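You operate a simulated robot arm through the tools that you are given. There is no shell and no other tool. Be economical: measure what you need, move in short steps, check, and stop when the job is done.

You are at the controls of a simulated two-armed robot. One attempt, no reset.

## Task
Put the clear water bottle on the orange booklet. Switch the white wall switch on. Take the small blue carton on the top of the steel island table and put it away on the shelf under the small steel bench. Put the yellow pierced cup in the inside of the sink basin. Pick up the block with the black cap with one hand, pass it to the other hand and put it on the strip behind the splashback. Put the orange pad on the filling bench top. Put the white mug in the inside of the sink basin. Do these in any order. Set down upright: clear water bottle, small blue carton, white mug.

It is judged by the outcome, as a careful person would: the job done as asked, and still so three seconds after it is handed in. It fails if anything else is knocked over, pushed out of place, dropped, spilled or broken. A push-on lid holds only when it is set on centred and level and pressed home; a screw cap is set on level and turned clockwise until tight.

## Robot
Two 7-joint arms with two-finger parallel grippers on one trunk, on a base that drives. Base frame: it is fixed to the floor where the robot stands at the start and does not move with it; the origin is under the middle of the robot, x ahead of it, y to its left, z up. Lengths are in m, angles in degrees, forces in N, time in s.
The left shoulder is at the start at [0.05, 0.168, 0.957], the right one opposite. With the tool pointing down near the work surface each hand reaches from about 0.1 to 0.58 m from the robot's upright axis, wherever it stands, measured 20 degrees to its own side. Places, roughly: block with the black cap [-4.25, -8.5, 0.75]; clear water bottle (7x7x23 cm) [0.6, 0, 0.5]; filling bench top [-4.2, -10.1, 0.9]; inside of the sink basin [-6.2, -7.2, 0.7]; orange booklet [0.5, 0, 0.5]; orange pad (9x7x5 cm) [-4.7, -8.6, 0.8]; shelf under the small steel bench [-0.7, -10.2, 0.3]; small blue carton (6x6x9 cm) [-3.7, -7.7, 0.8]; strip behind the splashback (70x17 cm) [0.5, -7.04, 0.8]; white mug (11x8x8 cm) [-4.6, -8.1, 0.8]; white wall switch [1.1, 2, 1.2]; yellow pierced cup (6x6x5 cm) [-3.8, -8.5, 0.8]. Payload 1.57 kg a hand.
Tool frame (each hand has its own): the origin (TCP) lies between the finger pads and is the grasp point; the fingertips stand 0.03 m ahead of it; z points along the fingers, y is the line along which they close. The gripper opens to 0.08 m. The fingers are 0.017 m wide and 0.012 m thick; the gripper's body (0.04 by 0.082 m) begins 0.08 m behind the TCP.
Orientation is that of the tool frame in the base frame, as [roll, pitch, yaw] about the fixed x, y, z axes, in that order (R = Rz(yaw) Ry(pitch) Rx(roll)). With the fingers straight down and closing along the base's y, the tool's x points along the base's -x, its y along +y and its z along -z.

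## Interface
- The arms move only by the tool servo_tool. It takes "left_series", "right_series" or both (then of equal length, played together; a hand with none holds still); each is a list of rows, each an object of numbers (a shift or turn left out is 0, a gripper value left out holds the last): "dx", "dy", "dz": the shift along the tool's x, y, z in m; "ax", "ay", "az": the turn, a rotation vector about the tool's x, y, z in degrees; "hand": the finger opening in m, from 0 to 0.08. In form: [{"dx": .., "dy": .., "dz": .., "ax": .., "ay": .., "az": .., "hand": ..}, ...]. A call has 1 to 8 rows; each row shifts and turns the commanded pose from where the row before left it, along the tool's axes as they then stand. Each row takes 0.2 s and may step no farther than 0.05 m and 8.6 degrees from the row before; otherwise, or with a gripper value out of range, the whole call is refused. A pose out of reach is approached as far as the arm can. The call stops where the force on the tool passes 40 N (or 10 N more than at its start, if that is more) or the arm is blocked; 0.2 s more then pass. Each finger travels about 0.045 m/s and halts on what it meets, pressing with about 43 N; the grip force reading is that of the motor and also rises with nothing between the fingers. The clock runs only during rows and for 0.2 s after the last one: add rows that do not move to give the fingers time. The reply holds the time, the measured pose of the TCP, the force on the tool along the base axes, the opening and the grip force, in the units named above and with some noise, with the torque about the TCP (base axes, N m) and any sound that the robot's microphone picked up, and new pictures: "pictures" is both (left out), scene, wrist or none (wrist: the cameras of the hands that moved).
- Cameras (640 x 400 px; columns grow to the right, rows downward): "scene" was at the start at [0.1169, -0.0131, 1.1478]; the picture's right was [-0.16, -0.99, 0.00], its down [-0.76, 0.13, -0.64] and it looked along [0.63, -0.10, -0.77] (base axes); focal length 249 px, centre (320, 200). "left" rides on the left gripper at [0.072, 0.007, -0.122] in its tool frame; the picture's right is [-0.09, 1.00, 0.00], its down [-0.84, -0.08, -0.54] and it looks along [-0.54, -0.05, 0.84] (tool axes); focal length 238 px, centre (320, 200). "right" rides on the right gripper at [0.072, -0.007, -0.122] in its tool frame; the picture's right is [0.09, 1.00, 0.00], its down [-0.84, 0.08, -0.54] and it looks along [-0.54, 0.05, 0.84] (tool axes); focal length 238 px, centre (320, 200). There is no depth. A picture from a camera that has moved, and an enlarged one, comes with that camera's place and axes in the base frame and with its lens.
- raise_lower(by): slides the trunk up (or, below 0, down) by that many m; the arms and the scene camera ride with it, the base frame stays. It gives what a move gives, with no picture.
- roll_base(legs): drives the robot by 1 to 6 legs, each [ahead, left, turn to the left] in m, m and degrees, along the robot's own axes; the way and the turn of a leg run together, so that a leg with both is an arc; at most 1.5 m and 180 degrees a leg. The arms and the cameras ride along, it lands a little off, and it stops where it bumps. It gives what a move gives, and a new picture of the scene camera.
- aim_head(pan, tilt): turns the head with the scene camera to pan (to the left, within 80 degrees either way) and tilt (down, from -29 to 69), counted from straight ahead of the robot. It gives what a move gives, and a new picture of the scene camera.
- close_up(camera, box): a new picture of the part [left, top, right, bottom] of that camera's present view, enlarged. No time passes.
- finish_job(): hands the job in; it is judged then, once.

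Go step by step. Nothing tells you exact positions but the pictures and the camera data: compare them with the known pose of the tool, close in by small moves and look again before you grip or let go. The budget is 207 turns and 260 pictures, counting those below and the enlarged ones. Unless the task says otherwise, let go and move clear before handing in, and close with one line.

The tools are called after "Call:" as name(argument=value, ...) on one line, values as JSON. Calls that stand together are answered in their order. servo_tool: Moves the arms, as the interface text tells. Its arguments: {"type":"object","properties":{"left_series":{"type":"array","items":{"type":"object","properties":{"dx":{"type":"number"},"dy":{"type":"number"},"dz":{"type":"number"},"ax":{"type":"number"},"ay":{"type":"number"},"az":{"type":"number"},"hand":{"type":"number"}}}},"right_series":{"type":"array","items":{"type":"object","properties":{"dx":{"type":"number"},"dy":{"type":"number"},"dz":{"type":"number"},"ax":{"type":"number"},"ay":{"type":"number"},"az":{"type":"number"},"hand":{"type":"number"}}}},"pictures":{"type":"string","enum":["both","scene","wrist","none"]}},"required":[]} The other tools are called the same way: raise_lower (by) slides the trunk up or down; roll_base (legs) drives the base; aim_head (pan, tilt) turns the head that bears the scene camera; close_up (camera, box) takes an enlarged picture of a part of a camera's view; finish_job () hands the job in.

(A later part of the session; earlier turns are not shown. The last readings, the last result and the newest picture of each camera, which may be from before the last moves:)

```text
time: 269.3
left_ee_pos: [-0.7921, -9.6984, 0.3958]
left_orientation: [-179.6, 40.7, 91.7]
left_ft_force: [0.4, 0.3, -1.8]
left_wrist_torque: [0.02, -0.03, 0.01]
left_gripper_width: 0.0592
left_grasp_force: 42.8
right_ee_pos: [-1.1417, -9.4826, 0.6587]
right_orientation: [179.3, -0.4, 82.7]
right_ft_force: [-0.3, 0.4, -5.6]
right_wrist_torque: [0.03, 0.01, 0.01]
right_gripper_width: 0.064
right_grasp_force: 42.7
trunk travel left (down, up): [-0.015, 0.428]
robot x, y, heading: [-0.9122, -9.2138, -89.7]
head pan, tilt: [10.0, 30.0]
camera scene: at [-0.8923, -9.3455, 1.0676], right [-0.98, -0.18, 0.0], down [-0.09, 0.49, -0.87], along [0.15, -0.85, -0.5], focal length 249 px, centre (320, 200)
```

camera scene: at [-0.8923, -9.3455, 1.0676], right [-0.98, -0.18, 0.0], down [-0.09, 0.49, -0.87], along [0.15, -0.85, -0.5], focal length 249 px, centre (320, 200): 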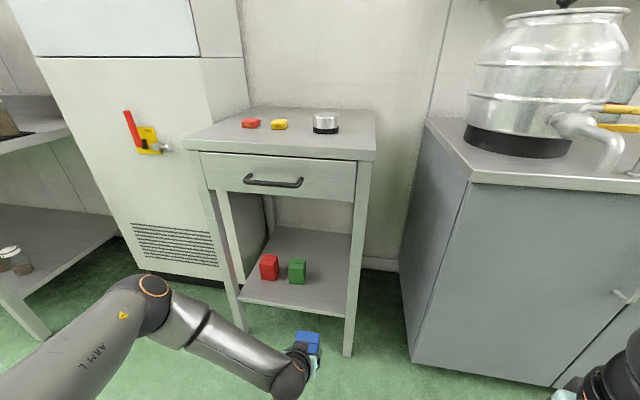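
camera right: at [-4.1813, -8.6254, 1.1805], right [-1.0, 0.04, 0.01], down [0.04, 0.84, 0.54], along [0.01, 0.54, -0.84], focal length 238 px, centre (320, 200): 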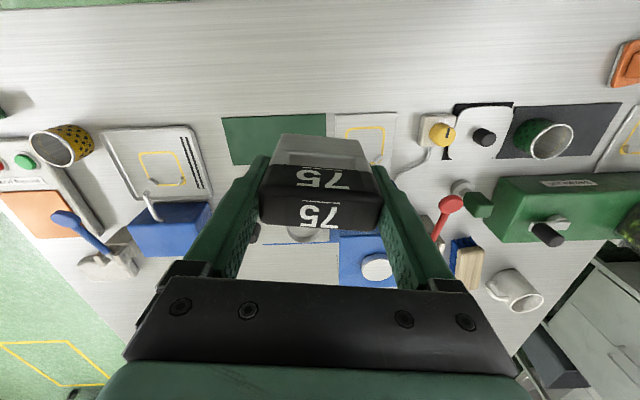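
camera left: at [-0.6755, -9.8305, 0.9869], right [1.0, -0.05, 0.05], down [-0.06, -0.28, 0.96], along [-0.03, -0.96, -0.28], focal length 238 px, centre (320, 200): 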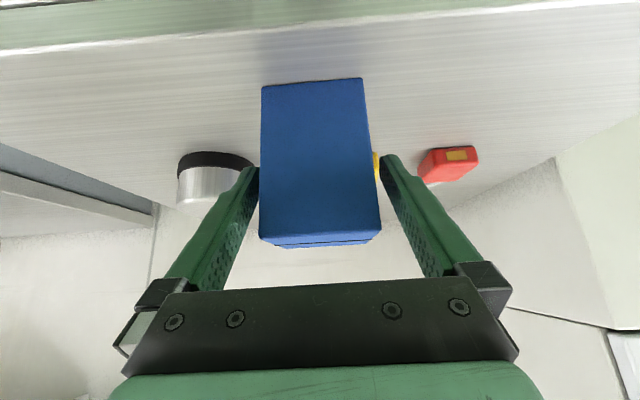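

The left elbow would foul the bench's left leg if I just drove in. I extend the arm farther forward first so the elbow trails behind, then look.

Call:
servo_tool(left_series=[{"dx": -0.0321, "dz": 0.0278}, {"dx": -0.0321, "dz": 0.0278}, {"dx": -0.0321, "dz": 0.0278}, {"dx": -0.0321, "dz": 0.0278}, {}], pictures="scene")

```text
time: 270.5
left_ee_pos: [-0.788, -9.8703, 0.3963]
left_orientation: [-179.4, 40.7, 91.7]
left_ft_force: [0.0, -0.9, -0.4]
left_wrist_torque: [-0.01, 0.02, -0.01]
left_gripper_width: 0.0591
left_grasp_force: 43.4
right_ee_pos: [-1.1417, -9.4824, 0.6606]
right_orientation: [179.3, -0.3, 82.8]
right_ft_force: [-0.7, 1.1, -6.3]
right_wrist_torque: [0.02, -0.01, 0.01]
right_gripper_width: 0.0638
right_grasp_force: 42.6
trunk travel left (down, up): [-0.015, 0.428]
robot x, y, heading: [-0.9085, -9.2169, -89.6]
head pan, tilt: [10.0, 30.0]
camera scene: at [-0.8923, -9.3456, 1.0676], right [-0.98, -0.18, 0.0], down [-0.09, 0.49, -0.87], along [0.15, -0.85, -0.5], focal length 249 px, centre (320, 200)
```

scene: 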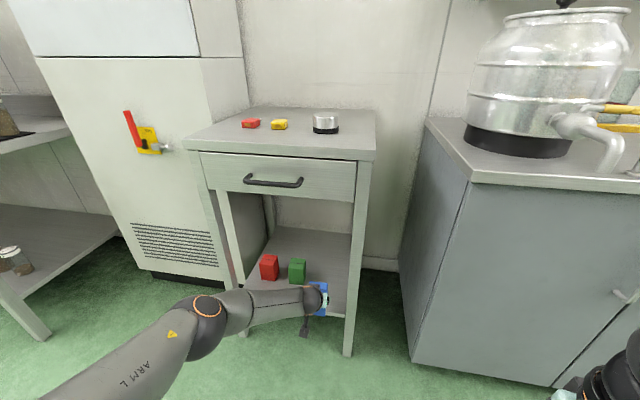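

Now the elbow trails about 20 cm behind the hand, and stays between the bench legs. I drive 12 cm forward to bring the carton over the shelf.

Call:
roll_base(legs=[[0.12, 0, 0]])

Call:
close_up(camera="left", box=[0, 0, 640, 400])

```text
time: 271.7
left_ee_pos: [-0.7906, -9.9896, 0.3957]
left_orientation: [-179.6, 40.8, 91.5]
left_ft_force: [0.2, 0.2, -1.0]
left_wrist_torque: [0.02, -0.01, -0.03]
left_gripper_width: 0.0591
left_grasp_force: 43.6
right_ee_pos: [-1.1432, -9.601, 0.6595]
right_orientation: [179.3, -0.4, 82.6]
right_ft_force: [0.3, 0.3, -6.4]
right_wrist_torque: [-0.02, -0.03, -0.01]
right_gripper_width: 0.0638
right_grasp_force: 43.5
trunk travel left (down, up): [-0.015, 0.428]
robot x, y, heading: [-0.9136, -9.3377, -90.1]
head pan, tilt: [10.0, 30.0]
camera scene: at [-0.8926, -9.4648, 1.0676], right [-0.98, -0.17, 0.0], down [-0.09, 0.49, -0.87], along [0.15, -0.85, -0.5], focal length 249 px, centre (320, 200)
```

scene: 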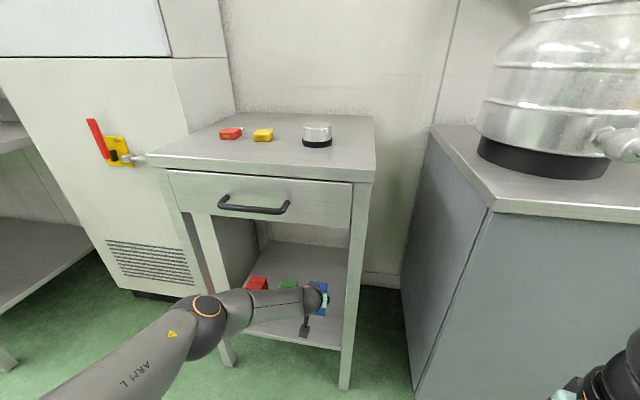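

```text
1.00 times, centred on (320, 200) of left (not enlarged: the box is as wide or as high as the picture)
camera zoom: at [-0.7866, -9.8546, 0.4426], right [1.0, -0.05, 0.05], down [-0.07, -0.28, 0.96], along [-0.03, -0.96, -0.28], focal length 238 px, centre (320, 200)
```

zoom: 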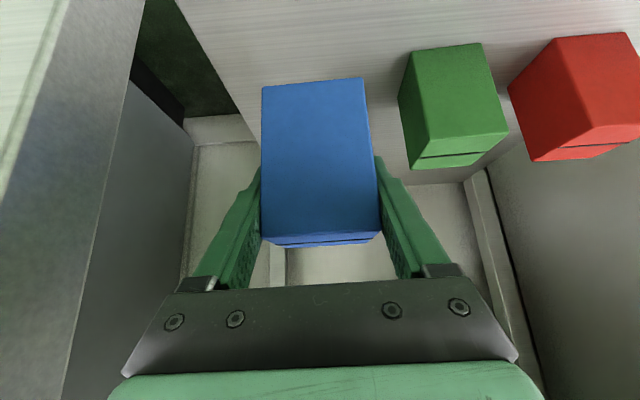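

The carton is over the shelf, clear of the green one and the legs. I lower it until contact.

Call:
servo_tool(left_series=[{"dx": 0.0131, "dz": 0.0151}, {"dx": 0.0079, "dz": 0.0091}, {"dx": 0.0039, "dz": 0.0045}, {"dx": 0.0039, "dz": 0.0045}, {"dx": 0.0039, "dz": 0.0045}, {"dx": 0.0039, "dz": 0.0045}, {"dx": 0.0039, "dz": 0.0045}], pictures="wrist")

```text
time: 273.3
left_ee_pos: [-0.79, -9.9866, 0.3575]
left_orientation: [-179.6, 40.7, 91.4]
left_ft_force: [-0.7, 0.4, -0.8]
left_wrist_torque: [0.01, 0.0, 0.02]
left_gripper_width: 0.059
left_grasp_force: 43.1
left hand out of reach, approached as far as the arm can: row 3, 4, 6, 7
right_ee_pos: [-1.1424, -9.6022, 0.658]
right_orientation: [179.3, -0.5, 82.7]
right_ft_force: [-0.4, -0.3, -6.3]
right_wrist_torque: [-0.02, -0.05, 0.0]
right_gripper_width: 0.0638
right_grasp_force: 42.7
trunk travel left (down, up): [-0.015, 0.428]
robot x, y, heading: [-0.9103, -9.3373, -90.0]
head pan, tilt: [10.0, 30.0]
camera left: at [-0.7854, -9.852, 0.4042], right [1.0, -0.05, 0.05], down [-0.07, -0.28, 0.96], along [-0.03, -0.96, -0.28], focal length 238 px, centre (320, 200)
```

left: 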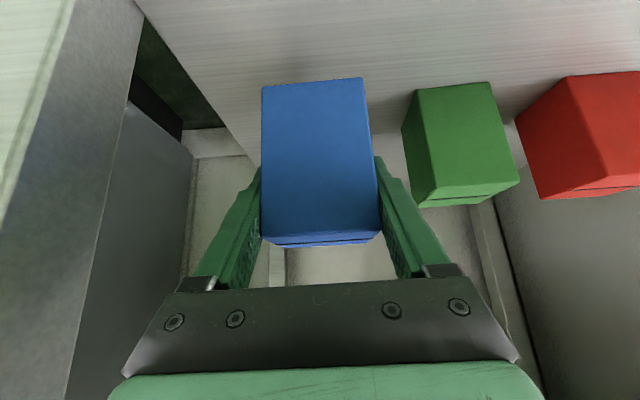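

The arm is at its reach limit, so I use the last of the trunk travel downward.

Call:
raise_lower(by=-0.012)

Call:
close_up(camera="scene", box=[230, 250, 380, 360])

```text
time: 273.9
left_ee_pos: [-0.7898, -9.9867, 0.346]
left_orientation: [-179.6, 40.8, 91.5]
left_ft_force: [0.7, 0.2, -1.0]
left_wrist_torque: [0.01, 0.0, 0.01]
left_gripper_width: 0.0593
left_grasp_force: 43.0
right_ee_pos: [-1.1421, -9.6009, 0.6482]
right_orientation: [179.3, -0.4, 82.6]
right_ft_force: [0.9, -0.5, -5.9]
right_wrist_torque: [0.02, -0.03, 0.03]
right_gripper_width: 0.0638
right_grasp_force: 43.6
trunk travel left (down, up): [-0.003, 0.44]
robot x, y, heading: [-0.9115, -9.336, -90.1]
head pan, tilt: [10.0, 30.0]
```

```text
3.64 times, centred on (305, 305) of scene
camera zoom: at [-0.8926, -9.4649, 1.0556], right [-0.98, -0.17, 0.0], down [-0.09, 0.49, -0.87], along [0.15, -0.85, -0.5], focal length 906 px, centre (374, -182)
```

zoom: 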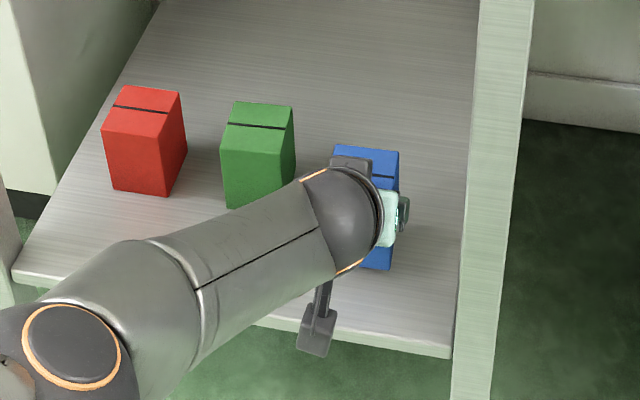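

Still hovering a little. I pull the arm back 4 cm, drive forward 4 cm, and lower again.

Call:
servo_tool(left_series=[{"dx": 0.015, "dz": -0.013}, {"dx": 0.015, "dz": -0.013}], pictures="none")

Call:
roll_base(legs=[[0.05, 0, 0]])

Call:
servo_tool(left_series=[{"dx": 0.0026, "dz": 0.003}, {"dx": 0.0026, "dz": 0.003}, {"dx": 0.0026, "dz": 0.003}, {"dx": 0.0026, "dz": 0.003}, {"dx": 0.0026, "dz": 0.003}, {"dx": 0.0026, "dz": 0.003}, {"dx": 0.0026, "dz": 0.003}], pictures="wrist")

```text
time: 274.5
left_ee_pos: [-0.7902, -9.9461, 0.3466]
left_orientation: [-179.6, 40.8, 91.5]
left_ft_force: [-0.4, -0.1, 0.4]
left_wrist_torque: [0.03, 0.0, 0.0]
left_gripper_width: 0.0594
left_grasp_force: 43.3
right_ee_pos: [-1.1428, -9.6003, 0.6476]
right_orientation: [179.3, -0.4, 82.6]
right_ft_force: [0.3, -0.2, -6.9]
right_wrist_torque: [0.02, 0.01, 0.04]
right_gripper_width: 0.064
right_grasp_force: 42.8
trunk travel left (down, up): [-0.003, 0.44]
robot x, y, heading: [-0.9088, -9.3381, -89.8]
head pan, tilt: [10.0, 30.0]
```

```text
time: 275.5
left_ee_pos: [-0.7912, -9.9957, 0.3458]
left_orientation: [-179.6, 40.8, 91.4]
left_ft_force: [-0.3, 0.1, -0.1]
left_wrist_torque: [0.03, -0.01, -0.01]
left_gripper_width: 0.0592
left_grasp_force: 42.5
right_ee_pos: [-1.1422, -9.6493, 0.6467]
right_orientation: [179.4, -0.4, 82.7]
right_ft_force: [-0.7, 0.3, -5.0]
right_wrist_torque: [-0.01, -0.02, 0.02]
right_gripper_width: 0.0636
right_grasp_force: 42.8
trunk travel left (down, up): [-0.003, 0.44]
robot x, y, heading: [-0.9096, -9.3834, -90.1]
head pan, tilt: [10.0, 30.0]
camera scene: at [-0.8928, -9.5139, 1.0556], right [-0.98, -0.17, 0.0], down [-0.09, 0.49, -0.87], along [0.15, -0.85, -0.5], focal length 249 px, centre (320, 200)
```

scene: 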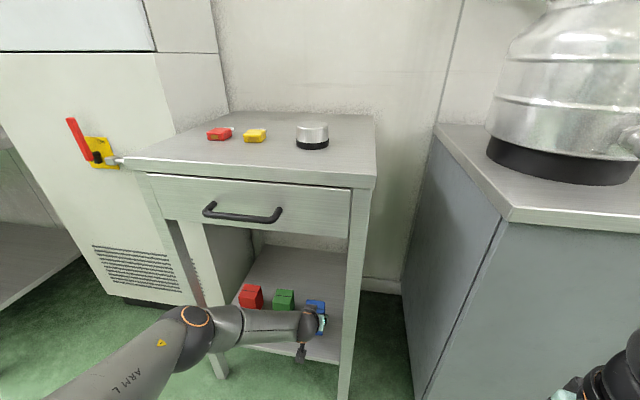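

```text
time: 277.1
left_ee_pos: [-0.7906, -9.9971, 0.3216]
left_orientation: [-179.7, 41.1, 91.4]
left_ft_force: [0.8, 4.3, 16.2]
left_wrist_torque: [0.2, -0.57, 0.19]
left_gripper_width: 0.0592
left_grasp_force: 42.7
right_ee_pos: [-1.1421, -9.6488, 0.6473]
right_orientation: [179.3, -0.4, 82.5]
right_ft_force: [-0.4, 0.4, -5.7]
right_wrist_torque: [0.01, 0.02, 0.02]
right_gripper_width: 0.0639
right_grasp_force: 43.1
trunk travel left (down, up): [-0.003, 0.44]
robot x, y, heading: [-0.9106, -9.3859, -90.1]
head pan, tilt: [10.0, 30.0]
camera left: at [-0.7864, -9.8626, 0.3672], right [1.0, -0.05, 0.06], down [-0.07, -0.28, 0.96], along [-0.03, -0.96, -0.28], focal length 238 px, centre (320, 200)
```

left: 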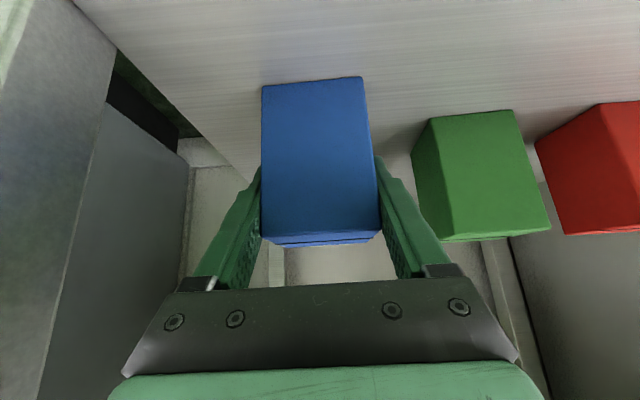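

Contact with the shelf. I ease off, open, and withdraw along the finger direction.

Call:
servo_tool(left_series=[{"dx": -0.0007, "dz": -0.0008, "hand": 0.08}, {}, {}, {"dz": -0.03}, {"dz": -0.04}, {"dz": -0.04}, {}], pictures="wrist")

Call:
close_up(camera="scene", box=[210, 250, 360, 370])

```text
time: 278.7
left_ee_pos: [-0.7905, -9.9267, 0.4038]
left_orientation: [-179.6, 40.8, 91.5]
left_ft_force: [0.0, -0.4, -1.2]
left_wrist_torque: [0.01, 0.0, 0.03]
left_gripper_width: 0.08
left_grasp_force: 0.2
right_ee_pos: [-1.1434, -9.6486, 0.648]
right_orientation: [179.3, -0.3, 82.6]
right_ft_force: [-0.8, 0.2, -6.2]
right_wrist_torque: [0.02, 0.01, 0.01]
right_gripper_width: 0.064
right_grasp_force: 42.8
trunk travel left (down, up): [-0.003, 0.44]
robot x, y, heading: [-0.9098, -9.3852, -90.1]
head pan, tilt: [10.0, 30.0]
camera left: at [-0.7865, -9.7927, 0.4498], right [1.0, -0.05, 0.05], down [-0.07, -0.28, 0.96], along [-0.03, -0.96, -0.28], focal length 238 px, centre (320, 200)
```

left: 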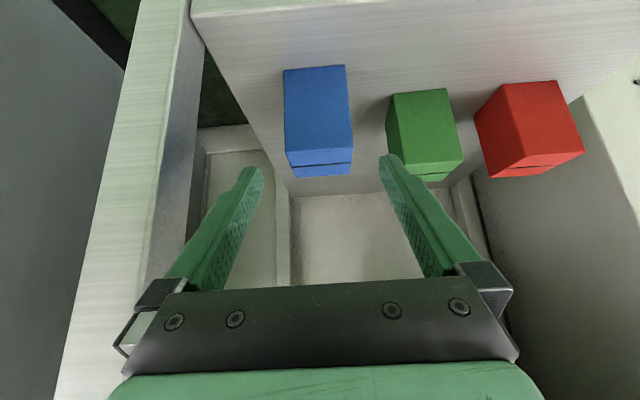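

```text
3.33 times, centred on (285, 310) of scene
camera zoom: at [-0.8928, -9.5139, 1.0556], right [-0.98, -0.17, 0.0], down [-0.09, 0.49, -0.87], along [0.15, -0.85, -0.5], focal length 831 px, centre (437, -167)
```

zoom: 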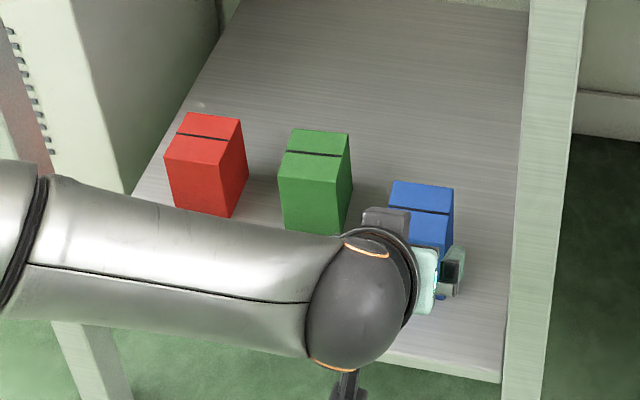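

The carton stands upright on the shelf beside the others. I back out, then raise the trunk for the hand-over.

Call:
roll_base(legs=[[-0.3, 0.1, 0]])

Call:
raise_lower(by=0.3)

Call:
aim_head(pan=0, tilt=45)

```text
time: 280.8
left_ee_pos: [-0.6937, -9.6312, 0.4021]
left_orientation: [-179.6, 40.6, 91.1]
left_ft_force: [-0.5, 0.4, -1.3]
left_wrist_torque: [0.0, -0.03, 0.0]
left_gripper_width: 0.0799
left_grasp_force: 0.1
right_ee_pos: [-1.0436, -9.3524, 0.6469]
right_orientation: [179.4, -0.4, 82.2]
right_ft_force: [0.1, 0.3, -6.2]
right_wrist_torque: [0.02, 0.02, 0.03]
right_gripper_width: 0.0635
right_grasp_force: 43.2
trunk travel left (down, up): [-0.003, 0.44]
robot x, y, heading: [-0.8079, -9.0867, -90.6]
head pan, tilt: [10.0, 30.0]
camera scene: at [-0.7928, -9.2181, 1.0556], right [-0.99, -0.17, 0.0], down [-0.08, 0.49, -0.87], along [0.14, -0.85, -0.5], focal length 249 px, centre (320, 200)
```

scene: 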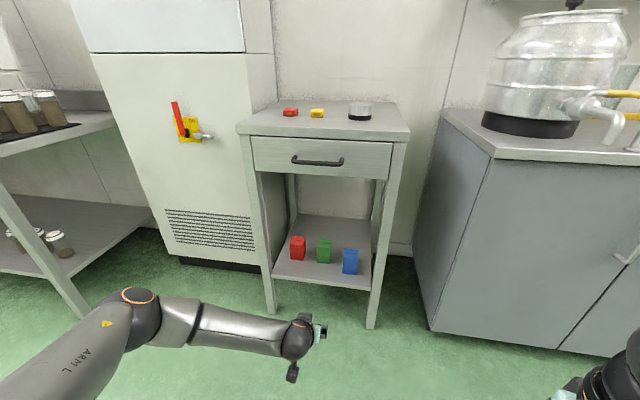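

```text
time: 283.8
left_ee_pos: [-0.694, -9.6313, 0.7025]
left_orientation: [-179.5, 40.7, 91.0]
left_ft_force: [0.3, 0.5, -0.9]
left_wrist_torque: [0.05, 0.01, 0.0]
left_gripper_width: 0.0799
left_grasp_force: 0.1
right_ee_pos: [-1.0445, -9.3523, 0.946]
right_orientation: [179.2, -0.4, 82.2]
right_ft_force: [-0.1, -0.5, -5.6]
right_wrist_torque: [0.03, -0.02, -0.02]
right_gripper_width: 0.0637
right_grasp_force: 42.9
trunk travel left (down, up): [-0.303, 0.14]
robot x, y, heading: [-0.8082, -9.0884, -90.5]
head pan, tilt: [10.0, 30.0]
```

```text
time: 284.5
left_ee_pos: [-0.6931, -9.633, 0.7017]
left_orientation: [-179.7, 40.7, 91.0]
left_ft_force: [-1.0, 0.1, 0.9]
left_wrist_torque: [-0.01, 0.03, -0.01]
left_gripper_width: 0.08
left_grasp_force: 0.0
right_ee_pos: [-1.0444, -9.3527, 0.9469]
right_orientation: [179.2, -0.3, 82.3]
right_ft_force: [0.5, 0.4, -6.3]
right_wrist_torque: [0.04, -0.01, 0.01]
right_gripper_width: 0.0637
right_grasp_force: 43.2
trunk travel left (down, up): [-0.303, 0.14]
robot x, y, heading: [-0.8081, -9.0893, -90.4]
head pan, tilt: [0.0, 45.0]
camera scene: at [-0.8084, -9.2103, 1.3331], right [-1.0, 0.01, 0.0], down [0.01, 0.71, -0.71], along [-0.01, -0.71, -0.71], focal length 249 px, centre (320, 200)
```

scene: 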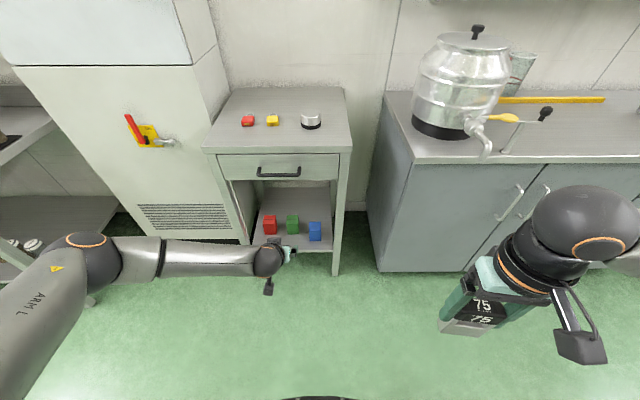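

Next the block. I straighten the left hand, pull it in, and turn toward the splashback strip at [0.5,-7.04] to look at it.

Call:
servo_tool(left_series=[{"ay": 8.2}, {"ay": 8.2}, {"ay": 8.2}, {"ay": 8.2}, {"ay": 7.9}, {"dx": 0.045, "dz": -0.02}, {"dx": 0.045, "dz": -0.02}, {"dx": 0.045, "dz": -0.02}], pictures="none")

Call:
servo_tool(left_series=[{"dz": -0.045}, {"dz": -0.045}, {"dz": -0.045}, {"dz": -0.045}], pictures="none")

Call:
roll_base(legs=[[0, 0, 140]])

Call:
aim_head(pan=0, tilt=20)

```text
time: 286.3
left_ee_pos: [-0.6961, -9.4956, 0.7645]
left_orientation: [-179.8, 0.2, 90.9]
left_ft_force: [0.1, 0.2, -0.2]
left_wrist_torque: [-0.02, -0.01, 0.02]
left_gripper_width: 0.0801
left_grasp_force: 0.0
right_ee_pos: [-1.0441, -9.3518, 0.9471]
right_orientation: [179.4, -0.4, 82.3]
right_ft_force: [-0.1, -0.9, -5.8]
right_wrist_torque: [0.03, 0.01, 0.02]
right_gripper_width: 0.0638
right_grasp_force: 42.7
trunk travel left (down, up): [-0.303, 0.14]
robot x, y, heading: [-0.8106, -9.0894, -90.6]
head pan, tilt: [0.0, 45.0]
```

```text
time: 287.3
left_ee_pos: [-0.6926, -9.4956, 0.9446]
left_orientation: [-179.7, 0.1, 90.7]
left_ft_force: [0.4, -0.3, -0.5]
left_wrist_torque: [0.03, -0.02, -0.03]
left_gripper_width: 0.0799
left_grasp_force: 0.2
right_ee_pos: [-1.0437, -9.3523, 0.9477]
right_orientation: [179.3, -0.3, 82.2]
right_ft_force: [-0.4, -0.2, -5.5]
right_wrist_torque: [0.02, -0.04, 0.03]
right_gripper_width: 0.0637
right_grasp_force: 43.1
trunk travel left (down, up): [-0.303, 0.14]
robot x, y, heading: [-0.8063, -9.0871, -90.6]
head pan, tilt: [0.0, 45.0]
```

```text
time: 293.6
left_ee_pos: [-0.6511, -8.6943, 0.9443]
left_orientation: [-179.8, 0.0, -126.9]
left_ft_force: [-0.5, 0.2, -0.1]
left_wrist_torque: [-0.01, 0.0, -0.01]
left_gripper_width: 0.0797
left_grasp_force: 0.2
right_ee_pos: [-0.4613, -9.0236, 0.9476]
right_orientation: [179.4, -0.4, -135.4]
right_ft_force: [-0.5, -0.5, -6.1]
right_wrist_torque: [0.01, -0.02, -0.04]
right_gripper_width: 0.064
right_grasp_force: 43.4
trunk travel left (down, up): [-0.303, 0.14]
robot x, y, heading: [-0.8102, -9.09, 51.7]
head pan, tilt: [0.0, 45.0]
camera scene: at [-0.7321, -8.993, 1.333], right [0.79, -0.62, 0.0], down [-0.44, -0.56, -0.71], along [0.44, 0.56, -0.71], focal length 249 px, centre (320, 200)
```

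scene: 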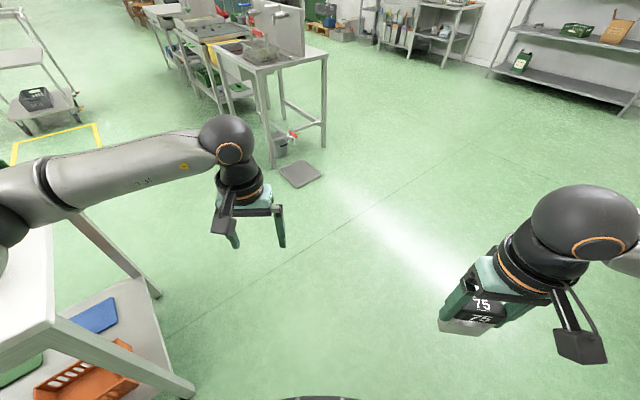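

```text
time: 294.5
left_ee_pos: [-0.6526, -8.6949, 0.944]
left_orientation: [-179.6, 0.1, -126.8]
left_ft_force: [-0.5, 0.7, -0.5]
left_wrist_torque: [-0.04, -0.04, -0.01]
left_gripper_width: 0.0801
left_grasp_force: 0.0
right_ee_pos: [-0.4605, -9.0227, 0.9483]
right_orientation: [179.3, -0.4, -135.4]
right_ft_force: [0.4, 0.1, -6.6]
right_wrist_torque: [0.0, 0.01, 0.0]
right_gripper_width: 0.0637
right_grasp_force: 43.1
trunk travel left (down, up): [-0.303, 0.14]
robot x, y, heading: [-0.8089, -9.0876, 52.0]
head pan, tilt: [0.0, 20.0]
camera scene: at [-0.7248, -8.9837, 1.3716], right [0.79, -0.62, 0.0], down [-0.21, -0.27, -0.94], along [0.58, 0.74, -0.34], focal length 249 px, centre (320, 200)
```

scene: 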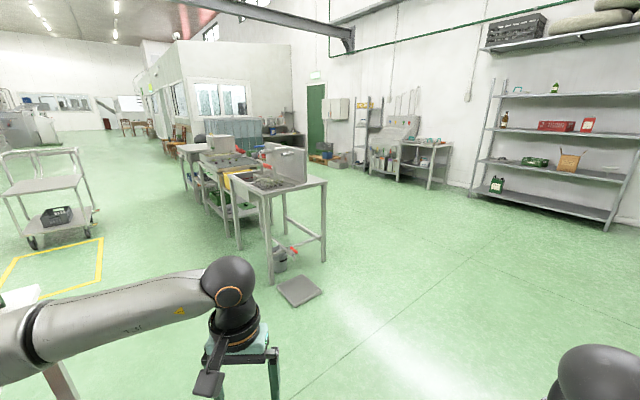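

The near table of that row has the upright splashback. I zoom in on it.

Call:
close_up(camera="scene", box=[190, 120, 350, 240])

```text
3.33 times, centred on (270, 180) of scene
camera zoom: at [-0.7248, -8.9837, 1.3716], right [0.79, -0.62, 0.0], down [-0.21, -0.27, -0.94], along [0.58, 0.74, -0.34], focal length 831 px, centre (487, 267)
```

zoom: 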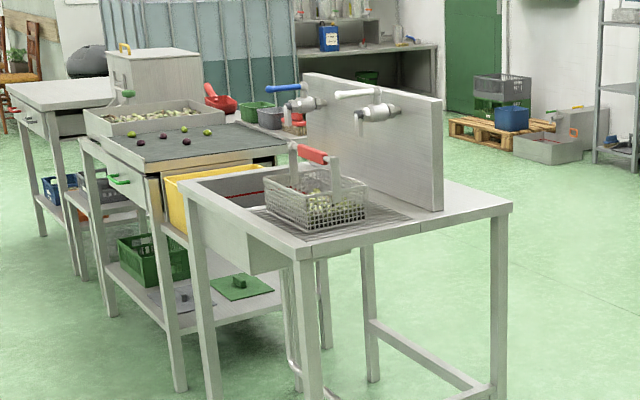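

The strip is the flat area east of the upright splashback (x≈0.42–0.59), easy to reach from the east side. Here in open space I do the hand-over: right hand to the centre and pitched forward, left hand above.

Call:
servo_tool(right_series=[{"az": -7.4}, {"dx": -0.0264, "dy": 0.025, "dz": -0.0157}, {"dx": -0.0264, "dy": 0.025, "dz": -0.0157}, {"dx": -0.0264, "dy": 0.025, "dz": -0.0157}, {"dx": -0.0264, "dy": 0.025, "dz": -0.0157}, {"dx": -0.0264, "dy": 0.025, "dz": -0.0157}, {"dx": -0.0264, "dy": 0.025, "dz": -0.0157}, {"dx": -0.0264, "dy": 0.025, "dz": -0.0157}], left_series=[{"dy": 0.03, "dz": -0.035}, {"dy": 0.03, "dz": -0.035}, {"dy": 0.02, "dz": -0.035}, {"dz": -0.04}, {"dz": -0.04}, {"dz": -0.04}, {"dz": -0.03}, {}], pictures="none")

Call:
servo_tool(right_series=[{"ay": -8.5}, {"ay": -8.5}, {"ay": -8.5}, {"ay": -8.5}, {"ay": -8.5}, {"ay": -8.5}, {"ay": -8.5}, {"ay": -8.5}], pictures="none")

Call:
aim_head(pan=0, tilt=35)

```text
time: 296.3
left_ee_pos: [-0.7179, -8.6464, 1.1955]
left_orientation: [-179.6, 0.0, -127.0]
left_ft_force: [0.3, 0.0, -0.2]
left_wrist_torque: [-0.02, -0.03, -0.01]
left_gripper_width: 0.0802
left_grasp_force: 0.1
right_ee_pos: [-0.4836, -8.7746, 1.0578]
right_orientation: [179.4, -0.4, -127.9]
right_ft_force: [-0.4, 0.2, -6.4]
right_wrist_torque: [-0.04, -0.03, 0.01]
right_gripper_width: 0.0638
right_grasp_force: 43.4
trunk travel left (down, up): [-0.303, 0.14]
robot x, y, heading: [-0.8084, -9.0894, 51.9]
head pan, tilt: [0.0, 20.0]
```

```text
time: 298.1
left_ee_pos: [-0.7174, -8.6472, 1.196]
left_orientation: [-179.7, -0.1, -126.9]
left_ft_force: [0.3, 0.2, -1.0]
left_wrist_torque: [0.02, -0.02, 0.0]
left_gripper_width: 0.0797
left_grasp_force: 0.0
right_ee_pos: [-0.4828, -8.7706, 1.0582]
right_orientation: [178.0, 67.6, -129.8]
right_ft_force: [-1.0, 0.0, -7.0]
right_wrist_torque: [-0.13, 0.11, 0.0]
right_gripper_width: 0.064
right_grasp_force: 42.9
trunk travel left (down, up): [-0.303, 0.14]
robot x, y, heading: [-0.8072, -9.0814, 52.0]
head pan, tilt: [0.0, 20.0]
```

```text
time: 298.9
left_ee_pos: [-0.7176, -8.6468, 1.1956]
left_orientation: [-179.7, 0.1, -126.8]
left_ft_force: [0.7, -0.2, -0.7]
left_wrist_torque: [-0.01, 0.03, 0.0]
left_gripper_width: 0.0797
left_grasp_force: 0.1
right_ee_pos: [-0.4832, -8.7686, 1.0569]
right_orientation: [178.2, 67.7, -129.8]
right_ft_force: [-0.3, 0.4, -5.6]
right_wrist_torque: [-0.13, 0.09, 0.0]
right_gripper_width: 0.0635
right_grasp_force: 42.9
trunk travel left (down, up): [-0.303, 0.14]
robot x, y, heading: [-0.8077, -9.0901, 52.0]
head pan, tilt: [0.0, 35.0]
camera scene: at [-0.7279, -8.9874, 1.3479], right [0.79, -0.62, 0.0], down [-0.35, -0.45, -0.82], along [0.5, 0.65, -0.57], focal length 249 px, centre (320, 200)
```

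scene: 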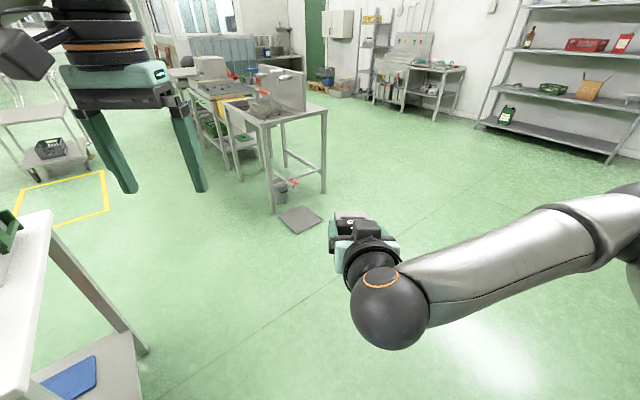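

The right hand holds the block pitched forward at 68°. I bring the left hand over the block's free end.

Call:
servo_tool(left_series=[{"dx": -0.0128, "dy": -0.0374, "az": 1.3}, {"dx": -0.0128, "dy": -0.0374}, {"dx": -0.0128, "dy": -0.0374}, {"dx": -0.0128, "dy": -0.0374}, {"dx": -0.0128, "dy": -0.0374}, {"dx": -0.0128, "dy": -0.0374}, {"dx": -0.0128, "dy": -0.0374}, {}])

```text
time: 300.7
left_ee_pos: [-0.4731, -8.7404, 1.1944]
left_orientation: [-179.6, 0.1, -128.2]
left_ft_force: [-1.0, 0.0, -0.1]
left_wrist_torque: [0.02, -0.03, 0.03]
left_gripper_width: 0.0799
left_grasp_force: 0.1
left hand out of reach, approached as far as the arm can: row 7
right_ee_pos: [-0.4824, -8.7689, 1.0582]
right_orientation: [178.2, 67.6, -129.7]
right_ft_force: [1.2, -0.1, -5.7]
right_wrist_torque: [-0.12, 0.06, 0.0]
right_gripper_width: 0.0638
right_grasp_force: 43.3
trunk travel left (down, up): [-0.303, 0.14]
robot x, y, heading: [-0.8069, -9.087, 51.9]
head pan, tilt: [0.0, 35.0]
camera scene: at [-0.7279, -8.9875, 1.3478], right [0.79, -0.62, 0.0], down [-0.35, -0.45, -0.82], along [0.5, 0.64, -0.57], focal length 249 px, centre (320, 200)
camera left: at [-0.524, -8.7923, 1.3174], right [-0.73, 0.69, -0.01], down [0.58, 0.61, 0.54], along [0.38, 0.39, -0.84], focal length 238 px, centre (320, 200)
```

scene: 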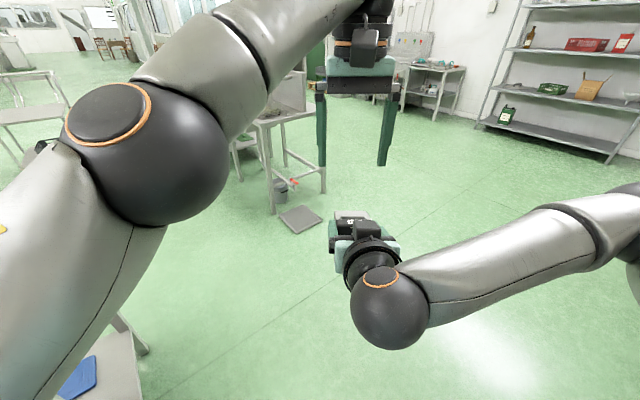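
left: 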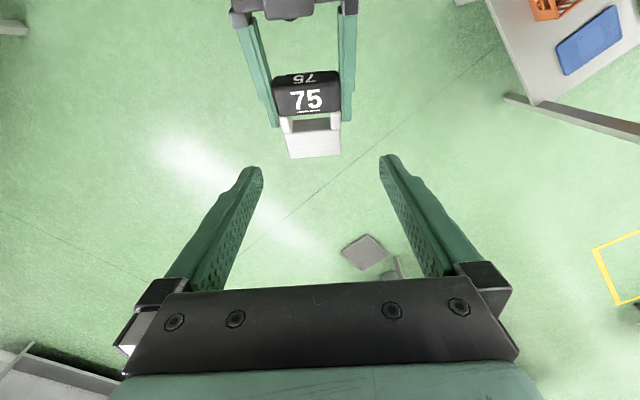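

The block's free end is in clear view beneath the left gripper. I align and descend partway.

Call:
servo_tool(left_series=[{"dz": 0.03}, {"dx": -0.0105, "dy": -0.0046, "dz": 0.03}, {"dx": -0.0105, "dy": -0.0046, "dz": 0.03}, {}])

```text
time: 301.7
left_ee_pos: [-0.4512, -8.7284, 1.1057]
left_orientation: [-179.6, 0.1, -128.0]
left_ft_force: [0.9, 0.3, 0.0]
left_wrist_torque: [-0.03, 0.02, 0.01]
left_gripper_width: 0.0801
left_grasp_force: 0.0
right_ee_pos: [-0.482, -8.7694, 1.059]
right_orientation: [178.1, 67.5, -129.7]
right_ft_force: [-0.2, -0.2, -6.2]
right_wrist_torque: [-0.07, 0.09, -0.02]
right_gripper_width: 0.0636
right_grasp_force: 42.5
trunk travel left (down, up): [-0.303, 0.14]
robot x, y, heading: [-0.8114, -9.0885, 52.0]
head pan, tilt: [0.0, 35.0]
camera scene: at [-0.7281, -8.9875, 1.3478], right [0.79, -0.62, 0.0], down [-0.35, -0.45, -0.82], along [0.5, 0.64, -0.57], focal length 249 px, centre (320, 200)
camera left: at [-0.503, -8.7802, 1.2285], right [-0.73, 0.69, -0.01], down [0.57, 0.61, 0.54], along [0.38, 0.39, -0.84], focal length 238 px, centre (320, 200)
```

scene: 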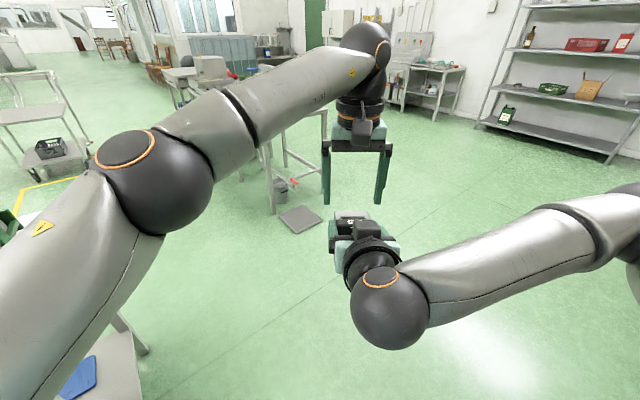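
left: 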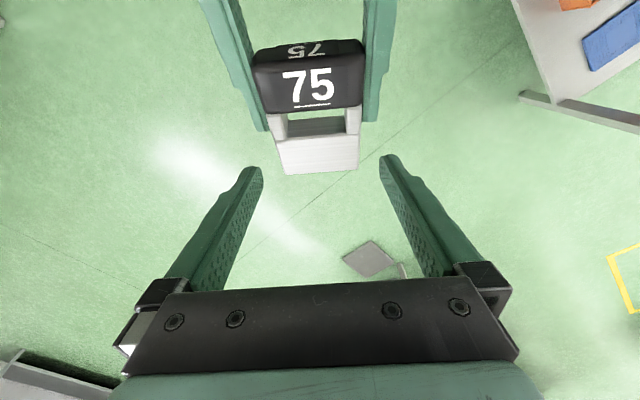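

Alignment is good. I descend so the left fingers straddle the free end.

Call:
servo_tool(left_series=[{"dz": 0.025}, {"dz": 0.025}, {"dz": 0.014}, {}])

```text
time: 302.7
left_ee_pos: [-0.4535, -8.7273, 1.0426]
left_orientation: [-179.6, -0.1, -128.1]
left_ft_force: [0.0, -0.9, 0.3]
left_wrist_torque: [0.01, -0.02, 0.02]
left_gripper_width: 0.08
left_grasp_force: 0.0
right_ee_pos: [-0.4842, -8.7695, 1.0588]
right_orientation: [178.1, 67.7, -129.8]
right_ft_force: [-0.6, 0.0, -6.2]
right_wrist_torque: [-0.11, 0.13, 0.01]
right_gripper_width: 0.0637
right_grasp_force: 42.8
trunk travel left (down, up): [-0.303, 0.14]
robot x, y, heading: [-0.8096, -9.089, 51.9]
head pan, tilt: [0.0, 35.0]
camera scene: at [-0.7279, -8.9875, 1.3478], right [0.79, -0.62, 0.0], down [-0.35, -0.45, -0.82], along [0.5, 0.64, -0.57], focal length 249 px, centre (320, 200)
camera left: at [-0.504, -8.7786, 1.165], right [-0.73, 0.69, -0.01], down [0.57, 0.61, 0.54], along [0.38, 0.39, -0.84], focal length 238 px, centre (320, 200)
```

scene: 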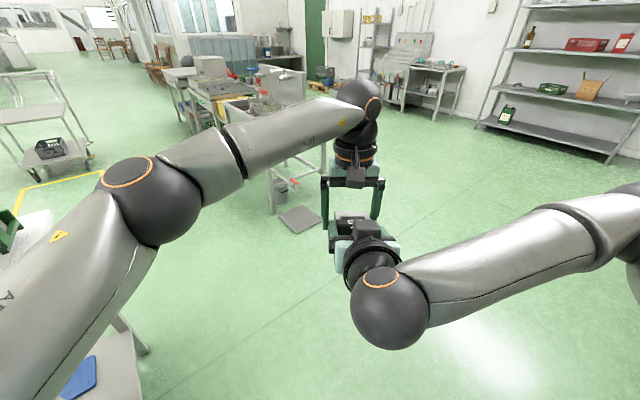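
left: 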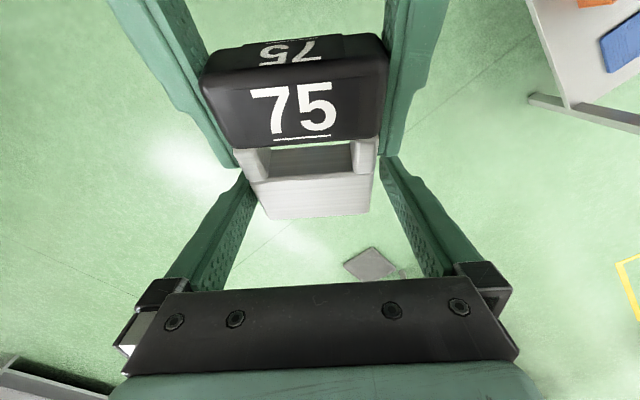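

The left fingers straddle the lower end, clear of the right fingertips. I close the left hand.

Call:
servo_tool(left_series=[{"hand": 0.0}, {}, {}, {}], pictures="wrist")

```text
time: 303.7
left_ee_pos: [-0.4524, -8.7272, 1.0416]
left_orientation: [-179.5, 0.0, -128.2]
left_ft_force: [13.6, -6.5, -1.3]
left_wrist_torque: [0.35, 0.57, 0.62]
left_gripper_width: 0.0643
left_grasp_force: 41.8
right_ee_pos: [-0.4846, -8.7689, 1.0582]
right_orientation: [178.0, 67.6, -129.6]
right_ft_force: [-13.0, 6.2, -4.0]
right_wrist_torque: [-0.23, -0.29, 0.2]
right_gripper_width: 0.064
right_grasp_force: 43.3
trunk travel left (down, up): [-0.303, 0.14]
robot x, y, heading: [-0.8055, -9.088, 51.8]
head pan, tilt: [0.0, 35.0]
camera left: at [-0.5037, -8.7794, 1.1651], right [-0.73, 0.69, -0.01], down [0.57, 0.61, 0.54], along [0.38, 0.39, -0.84], focal length 238 px, centre (320, 200)
```

left: 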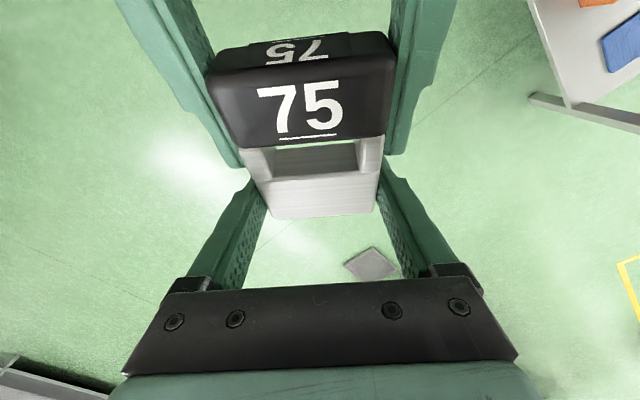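

The left hand has a firm grip. I open the right hand and back it off.

Call:
servo_tool(right_series=[{"hand": 0.08}, {}, {}, {"dz": -0.03}, {"dz": -0.04}, {"dz": -0.04}, {}])

```text
time: 305.3
left_ee_pos: [-0.453, -8.7272, 1.0417]
left_orientation: [-179.7, 0.1, -128.1]
left_ft_force: [0.3, -1.2, -0.6]
left_wrist_torque: [0.12, -0.09, -0.01]
left_gripper_width: 0.0638
left_grasp_force: 43.3
right_ee_pos: [-0.5506, -8.8395, 1.1023]
right_orientation: [178.2, 67.7, -129.7]
right_ft_force: [0.0, 0.4, -0.1]
right_wrist_torque: [0.01, 0.02, 0.0]
right_gripper_width: 0.0799
right_grasp_force: 0.0
right hand out of reach, approached as far as the arm can: row 6
trunk travel left (down, up): [-0.303, 0.14]
robot x, y, heading: [-0.8088, -9.0898, 51.9]
head pan, tilt: [0.0, 35.0]
camera scene: at [-0.7275, -8.9874, 1.3477], right [0.79, -0.62, 0.0], down [-0.35, -0.45, -0.82], along [0.5, 0.64, -0.57], focal length 249 px, centre (320, 200)
camera right: at [-0.631, -8.9528, 1.0812], right [-0.81, 0.59, -0.07], down [-0.16, -0.1, 0.98], along [0.57, 0.8, 0.18], focal length 238 px, centre (320, 200)
```

scene: 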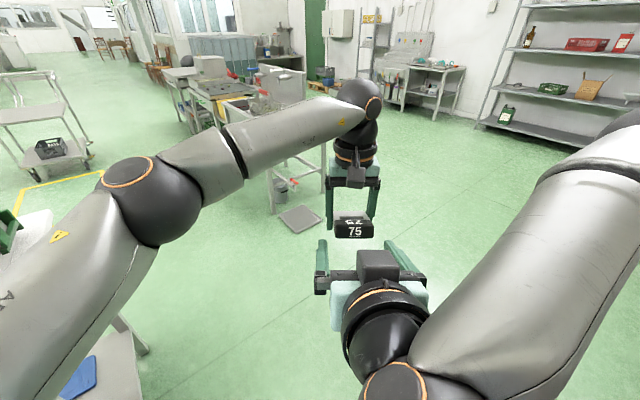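
right: 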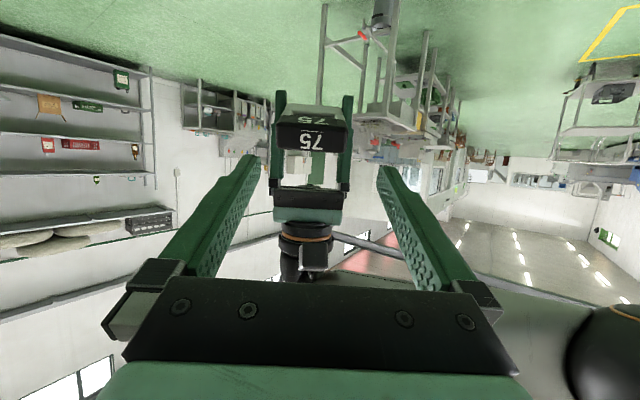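

The block is in the left hand. The left fingertips protrude below the block, which would prevent setting it down flat, so I let the right hand hold it again briefly while the left regrips a bit higher.

Call:
servo_tool(right_series=[{"dz": 0.036}, {"dz": 0.036}, {"dz": 0.034}, {"hand": 0.0}, {}, {}], pictures="none")

Call:
servo_tool(left_series=[{"hand": 0.076}, {}, {"dz": -0.007}, {"dz": -0.007}, {"hand": 0.0}, {}, {}, {}])

```text
time: 306.7
left_ee_pos: [-0.4548, -8.7237, 1.0427]
left_orientation: [179.9, 0.1, -127.8]
left_ft_force: [-21.2, 23.5, -0.7]
left_wrist_torque: [-0.18, -0.49, -1.56]
left_gripper_width: 0.0637
left_grasp_force: 42.9
right_ee_pos: [-0.487, -8.7615, 1.0628]
right_orientation: [178.9, 67.7, -129.8]
right_ft_force: [21.4, -22.6, 1.6]
right_wrist_torque: [-0.17, -0.05, -0.01]
right_gripper_width: 0.0639
right_grasp_force: 31.5
trunk travel left (down, up): [-0.303, 0.14]
robot x, y, heading: [-0.8065, -9.0925, 51.7]
head pan, tilt: [0.0, 35.0]
```

```text
time: 308.5
left_ee_pos: [-0.4545, -8.7247, 1.0559]
left_orientation: [179.8, 0.1, -127.9]
left_ft_force: [-24.7, 18.3, -1.6]
left_wrist_torque: [0.29, -0.48, -0.42]
left_gripper_width: 0.0637
left_grasp_force: 40.7
right_ee_pos: [-0.4852, -8.7603, 1.0631]
right_orientation: [178.8, 67.8, -130.1]
right_ft_force: [25.1, -17.1, 1.0]
right_wrist_torque: [-0.26, 0.12, -1.06]
right_gripper_width: 0.0637
right_grasp_force: 43.5
trunk travel left (down, up): [-0.303, 0.14]
robot x, y, heading: [-0.8085, -9.0859, 52.0]
head pan, tilt: [0.0, 35.0]
camera scene: at [-0.7279, -8.9874, 1.3478], right [0.79, -0.62, 0.0], down [-0.35, -0.45, -0.82], along [0.5, 0.64, -0.57], focal length 249 px, centre (320, 200)
camera left: at [-0.5052, -8.777, 1.1782], right [-0.73, 0.69, 0.0], down [0.58, 0.61, 0.54], along [0.37, 0.4, -0.84], focal length 238 px, centre (320, 200)
```

scene: 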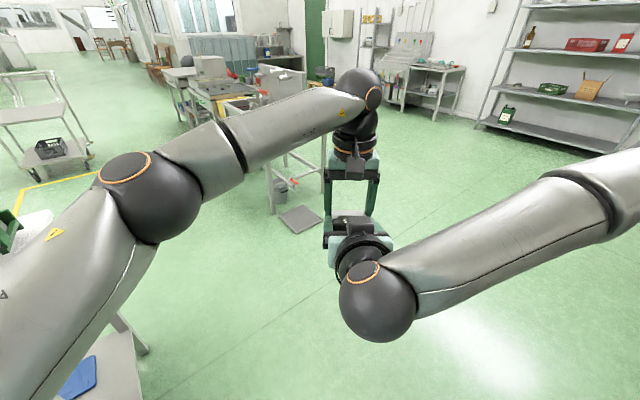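
left: 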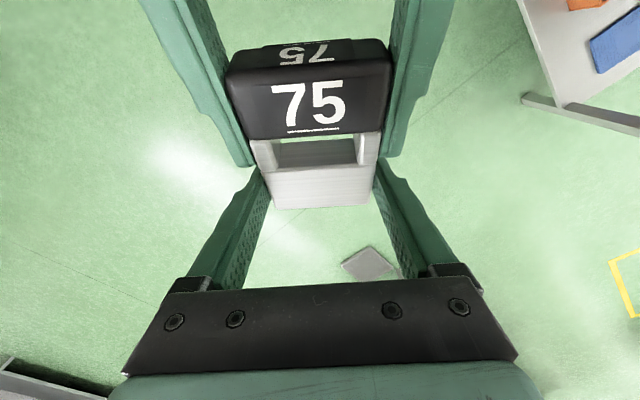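

Both hold it; now I release the right hand and back off.

Call:
servo_tool(right_series=[{"hand": 0.08}, {}, {}, {"dz": -0.03}, {"dz": -0.04}, {"dz": -0.035}, {}])

```text
time: 310.1
left_ee_pos: [-0.452, -8.7281, 1.0552]
left_orientation: [-179.7, 0.1, -128.0]
left_ft_force: [-0.2, 0.0, 0.6]
left_wrist_torque: [0.11, -0.1, -0.01]
left_gripper_width: 0.0647
left_grasp_force: 42.8
right_ee_pos: [-0.5507, -8.8378, 1.1045]
right_orientation: [177.9, 67.5, -129.8]
right_ft_force: [0.4, -1.0, -0.5]
right_wrist_torque: [-0.01, 0.04, -0.01]
right_gripper_width: 0.0803
right_grasp_force: 0.1
trunk travel left (down, up): [-0.303, 0.14]
robot x, y, heading: [-0.8086, -9.0867, 51.8]
head pan, tilt: [0.0, 35.0]
camera scene: at [-0.7277, -8.9874, 1.3478], right [0.79, -0.62, 0.0], down [-0.35, -0.45, -0.82], along [0.5, 0.64, -0.57], focal length 249 px, centre (320, 200)
camera right: at [-0.632, -8.9519, 1.0827], right [-0.81, 0.59, -0.07], down [-0.16, -0.1, 0.98], along [0.57, 0.8, 0.18], focal length 238 px, centre (320, 200)
```

scene: 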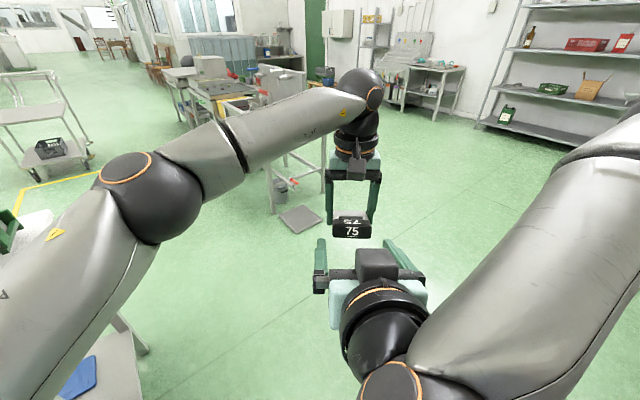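
right: 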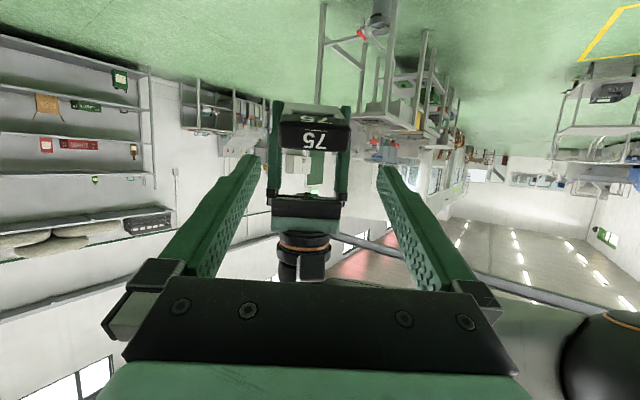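

Hand-over complete. I fold the right hand back down and drive around to the east side of the splashback table.

Call:
servo_tool(right_series=[{"dy": -0.045}, {"dy": -0.045}, {"dy": -0.045}, {"ay": 8.5}, {"ay": 8.5}, {"ay": 8.5}, {"ay": 8.5}, {"ay": 8.5}], pictures="none")

Call:
servo_tool(right_series=[{"ay": 8.5}, {"ay": 8.5}, {"ay": 8.5}, {"hand": 0.06}], pictures="none")

Call:
roll_base(legs=[[0.77, -0.58, 0], [0.77, -0.58, 0], [0, 0, 128]])

```text
time: 311.9
left_ee_pos: [-0.453, -8.7263, 1.0547]
left_orientation: [-179.7, 0.1, -128.1]
left_ft_force: [0.8, 0.3, 0.3]
left_wrist_torque: [0.12, -0.13, -0.03]
left_gripper_width: 0.0645
left_grasp_force: 42.7
right_ee_pos: [-0.4543, -8.8331, 1.1284]
right_orientation: [179.3, 25.0, -128.4]
right_ft_force: [0.3, -0.6, -1.0]
right_wrist_torque: [0.03, 0.0, 0.01]
right_gripper_width: 0.0801
right_grasp_force: 0.0
right hand out of reach, approached as far as the arm can: row 1, 2, 3
trunk travel left (down, up): [-0.303, 0.14]
robot x, y, heading: [-0.8088, -9.0926, 52.0]
head pan, tilt: [0.0, 35.0]
```

```text
time: 312.9
left_ee_pos: [-0.453, -8.7264, 1.055]
left_orientation: [-179.7, 0.0, -128.2]
left_ft_force: [0.1, -0.4, -0.5]
left_wrist_torque: [0.12, -0.14, 0.0]
left_gripper_width: 0.0645
left_grasp_force: 43.0
right_ee_pos: [-0.455, -8.833, 1.1289]
right_orientation: [179.4, -0.5, -128.0]
right_ft_force: [-0.8, -0.6, 0.3]
right_wrist_torque: [0.0, -0.01, -0.01]
right_gripper_width: 0.06
right_grasp_force: 0.1
trunk travel left (down, up): [-0.303, 0.14]
robot x, y, heading: [-0.8096, -9.0854, 52.1]
head pan, tilt: [0.0, 35.0]
```

```text
time: 329.0
left_ee_pos: [0.5478, -8.5442, 1.0546]
left_orientation: [-179.6, 0.0, 1.2]
left_ft_force: [-0.2, -0.3, 0.3]
left_wrist_torque: [-0.01, 0.16, -0.01]
left_gripper_width: 0.0634
left_grasp_force: 43.1
right_ee_pos: [0.6306, -8.4767, 1.1302]
right_orientation: [179.3, -0.4, 1.4]
right_ft_force: [-0.2, 0.3, -0.4]
right_wrist_torque: [-0.01, 0.0, -0.01]
right_gripper_width: 0.06
right_grasp_force: 0.0
trunk travel left (down, up): [-0.303, 0.14]
robot x, y, heading: [1.05, -8.5871, -178.8]
head pan, tilt: [0.0, 35.0]
camera scene: at [0.9248, -8.5929, 1.3478], right [-0.02, 1.0, 0.0], down [0.57, 0.01, -0.82], along [-0.82, -0.02, -0.57], focal length 249 px, centre (320, 200)
```

scene: 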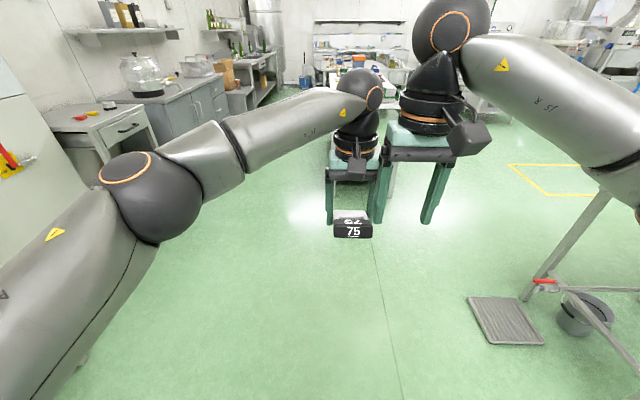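

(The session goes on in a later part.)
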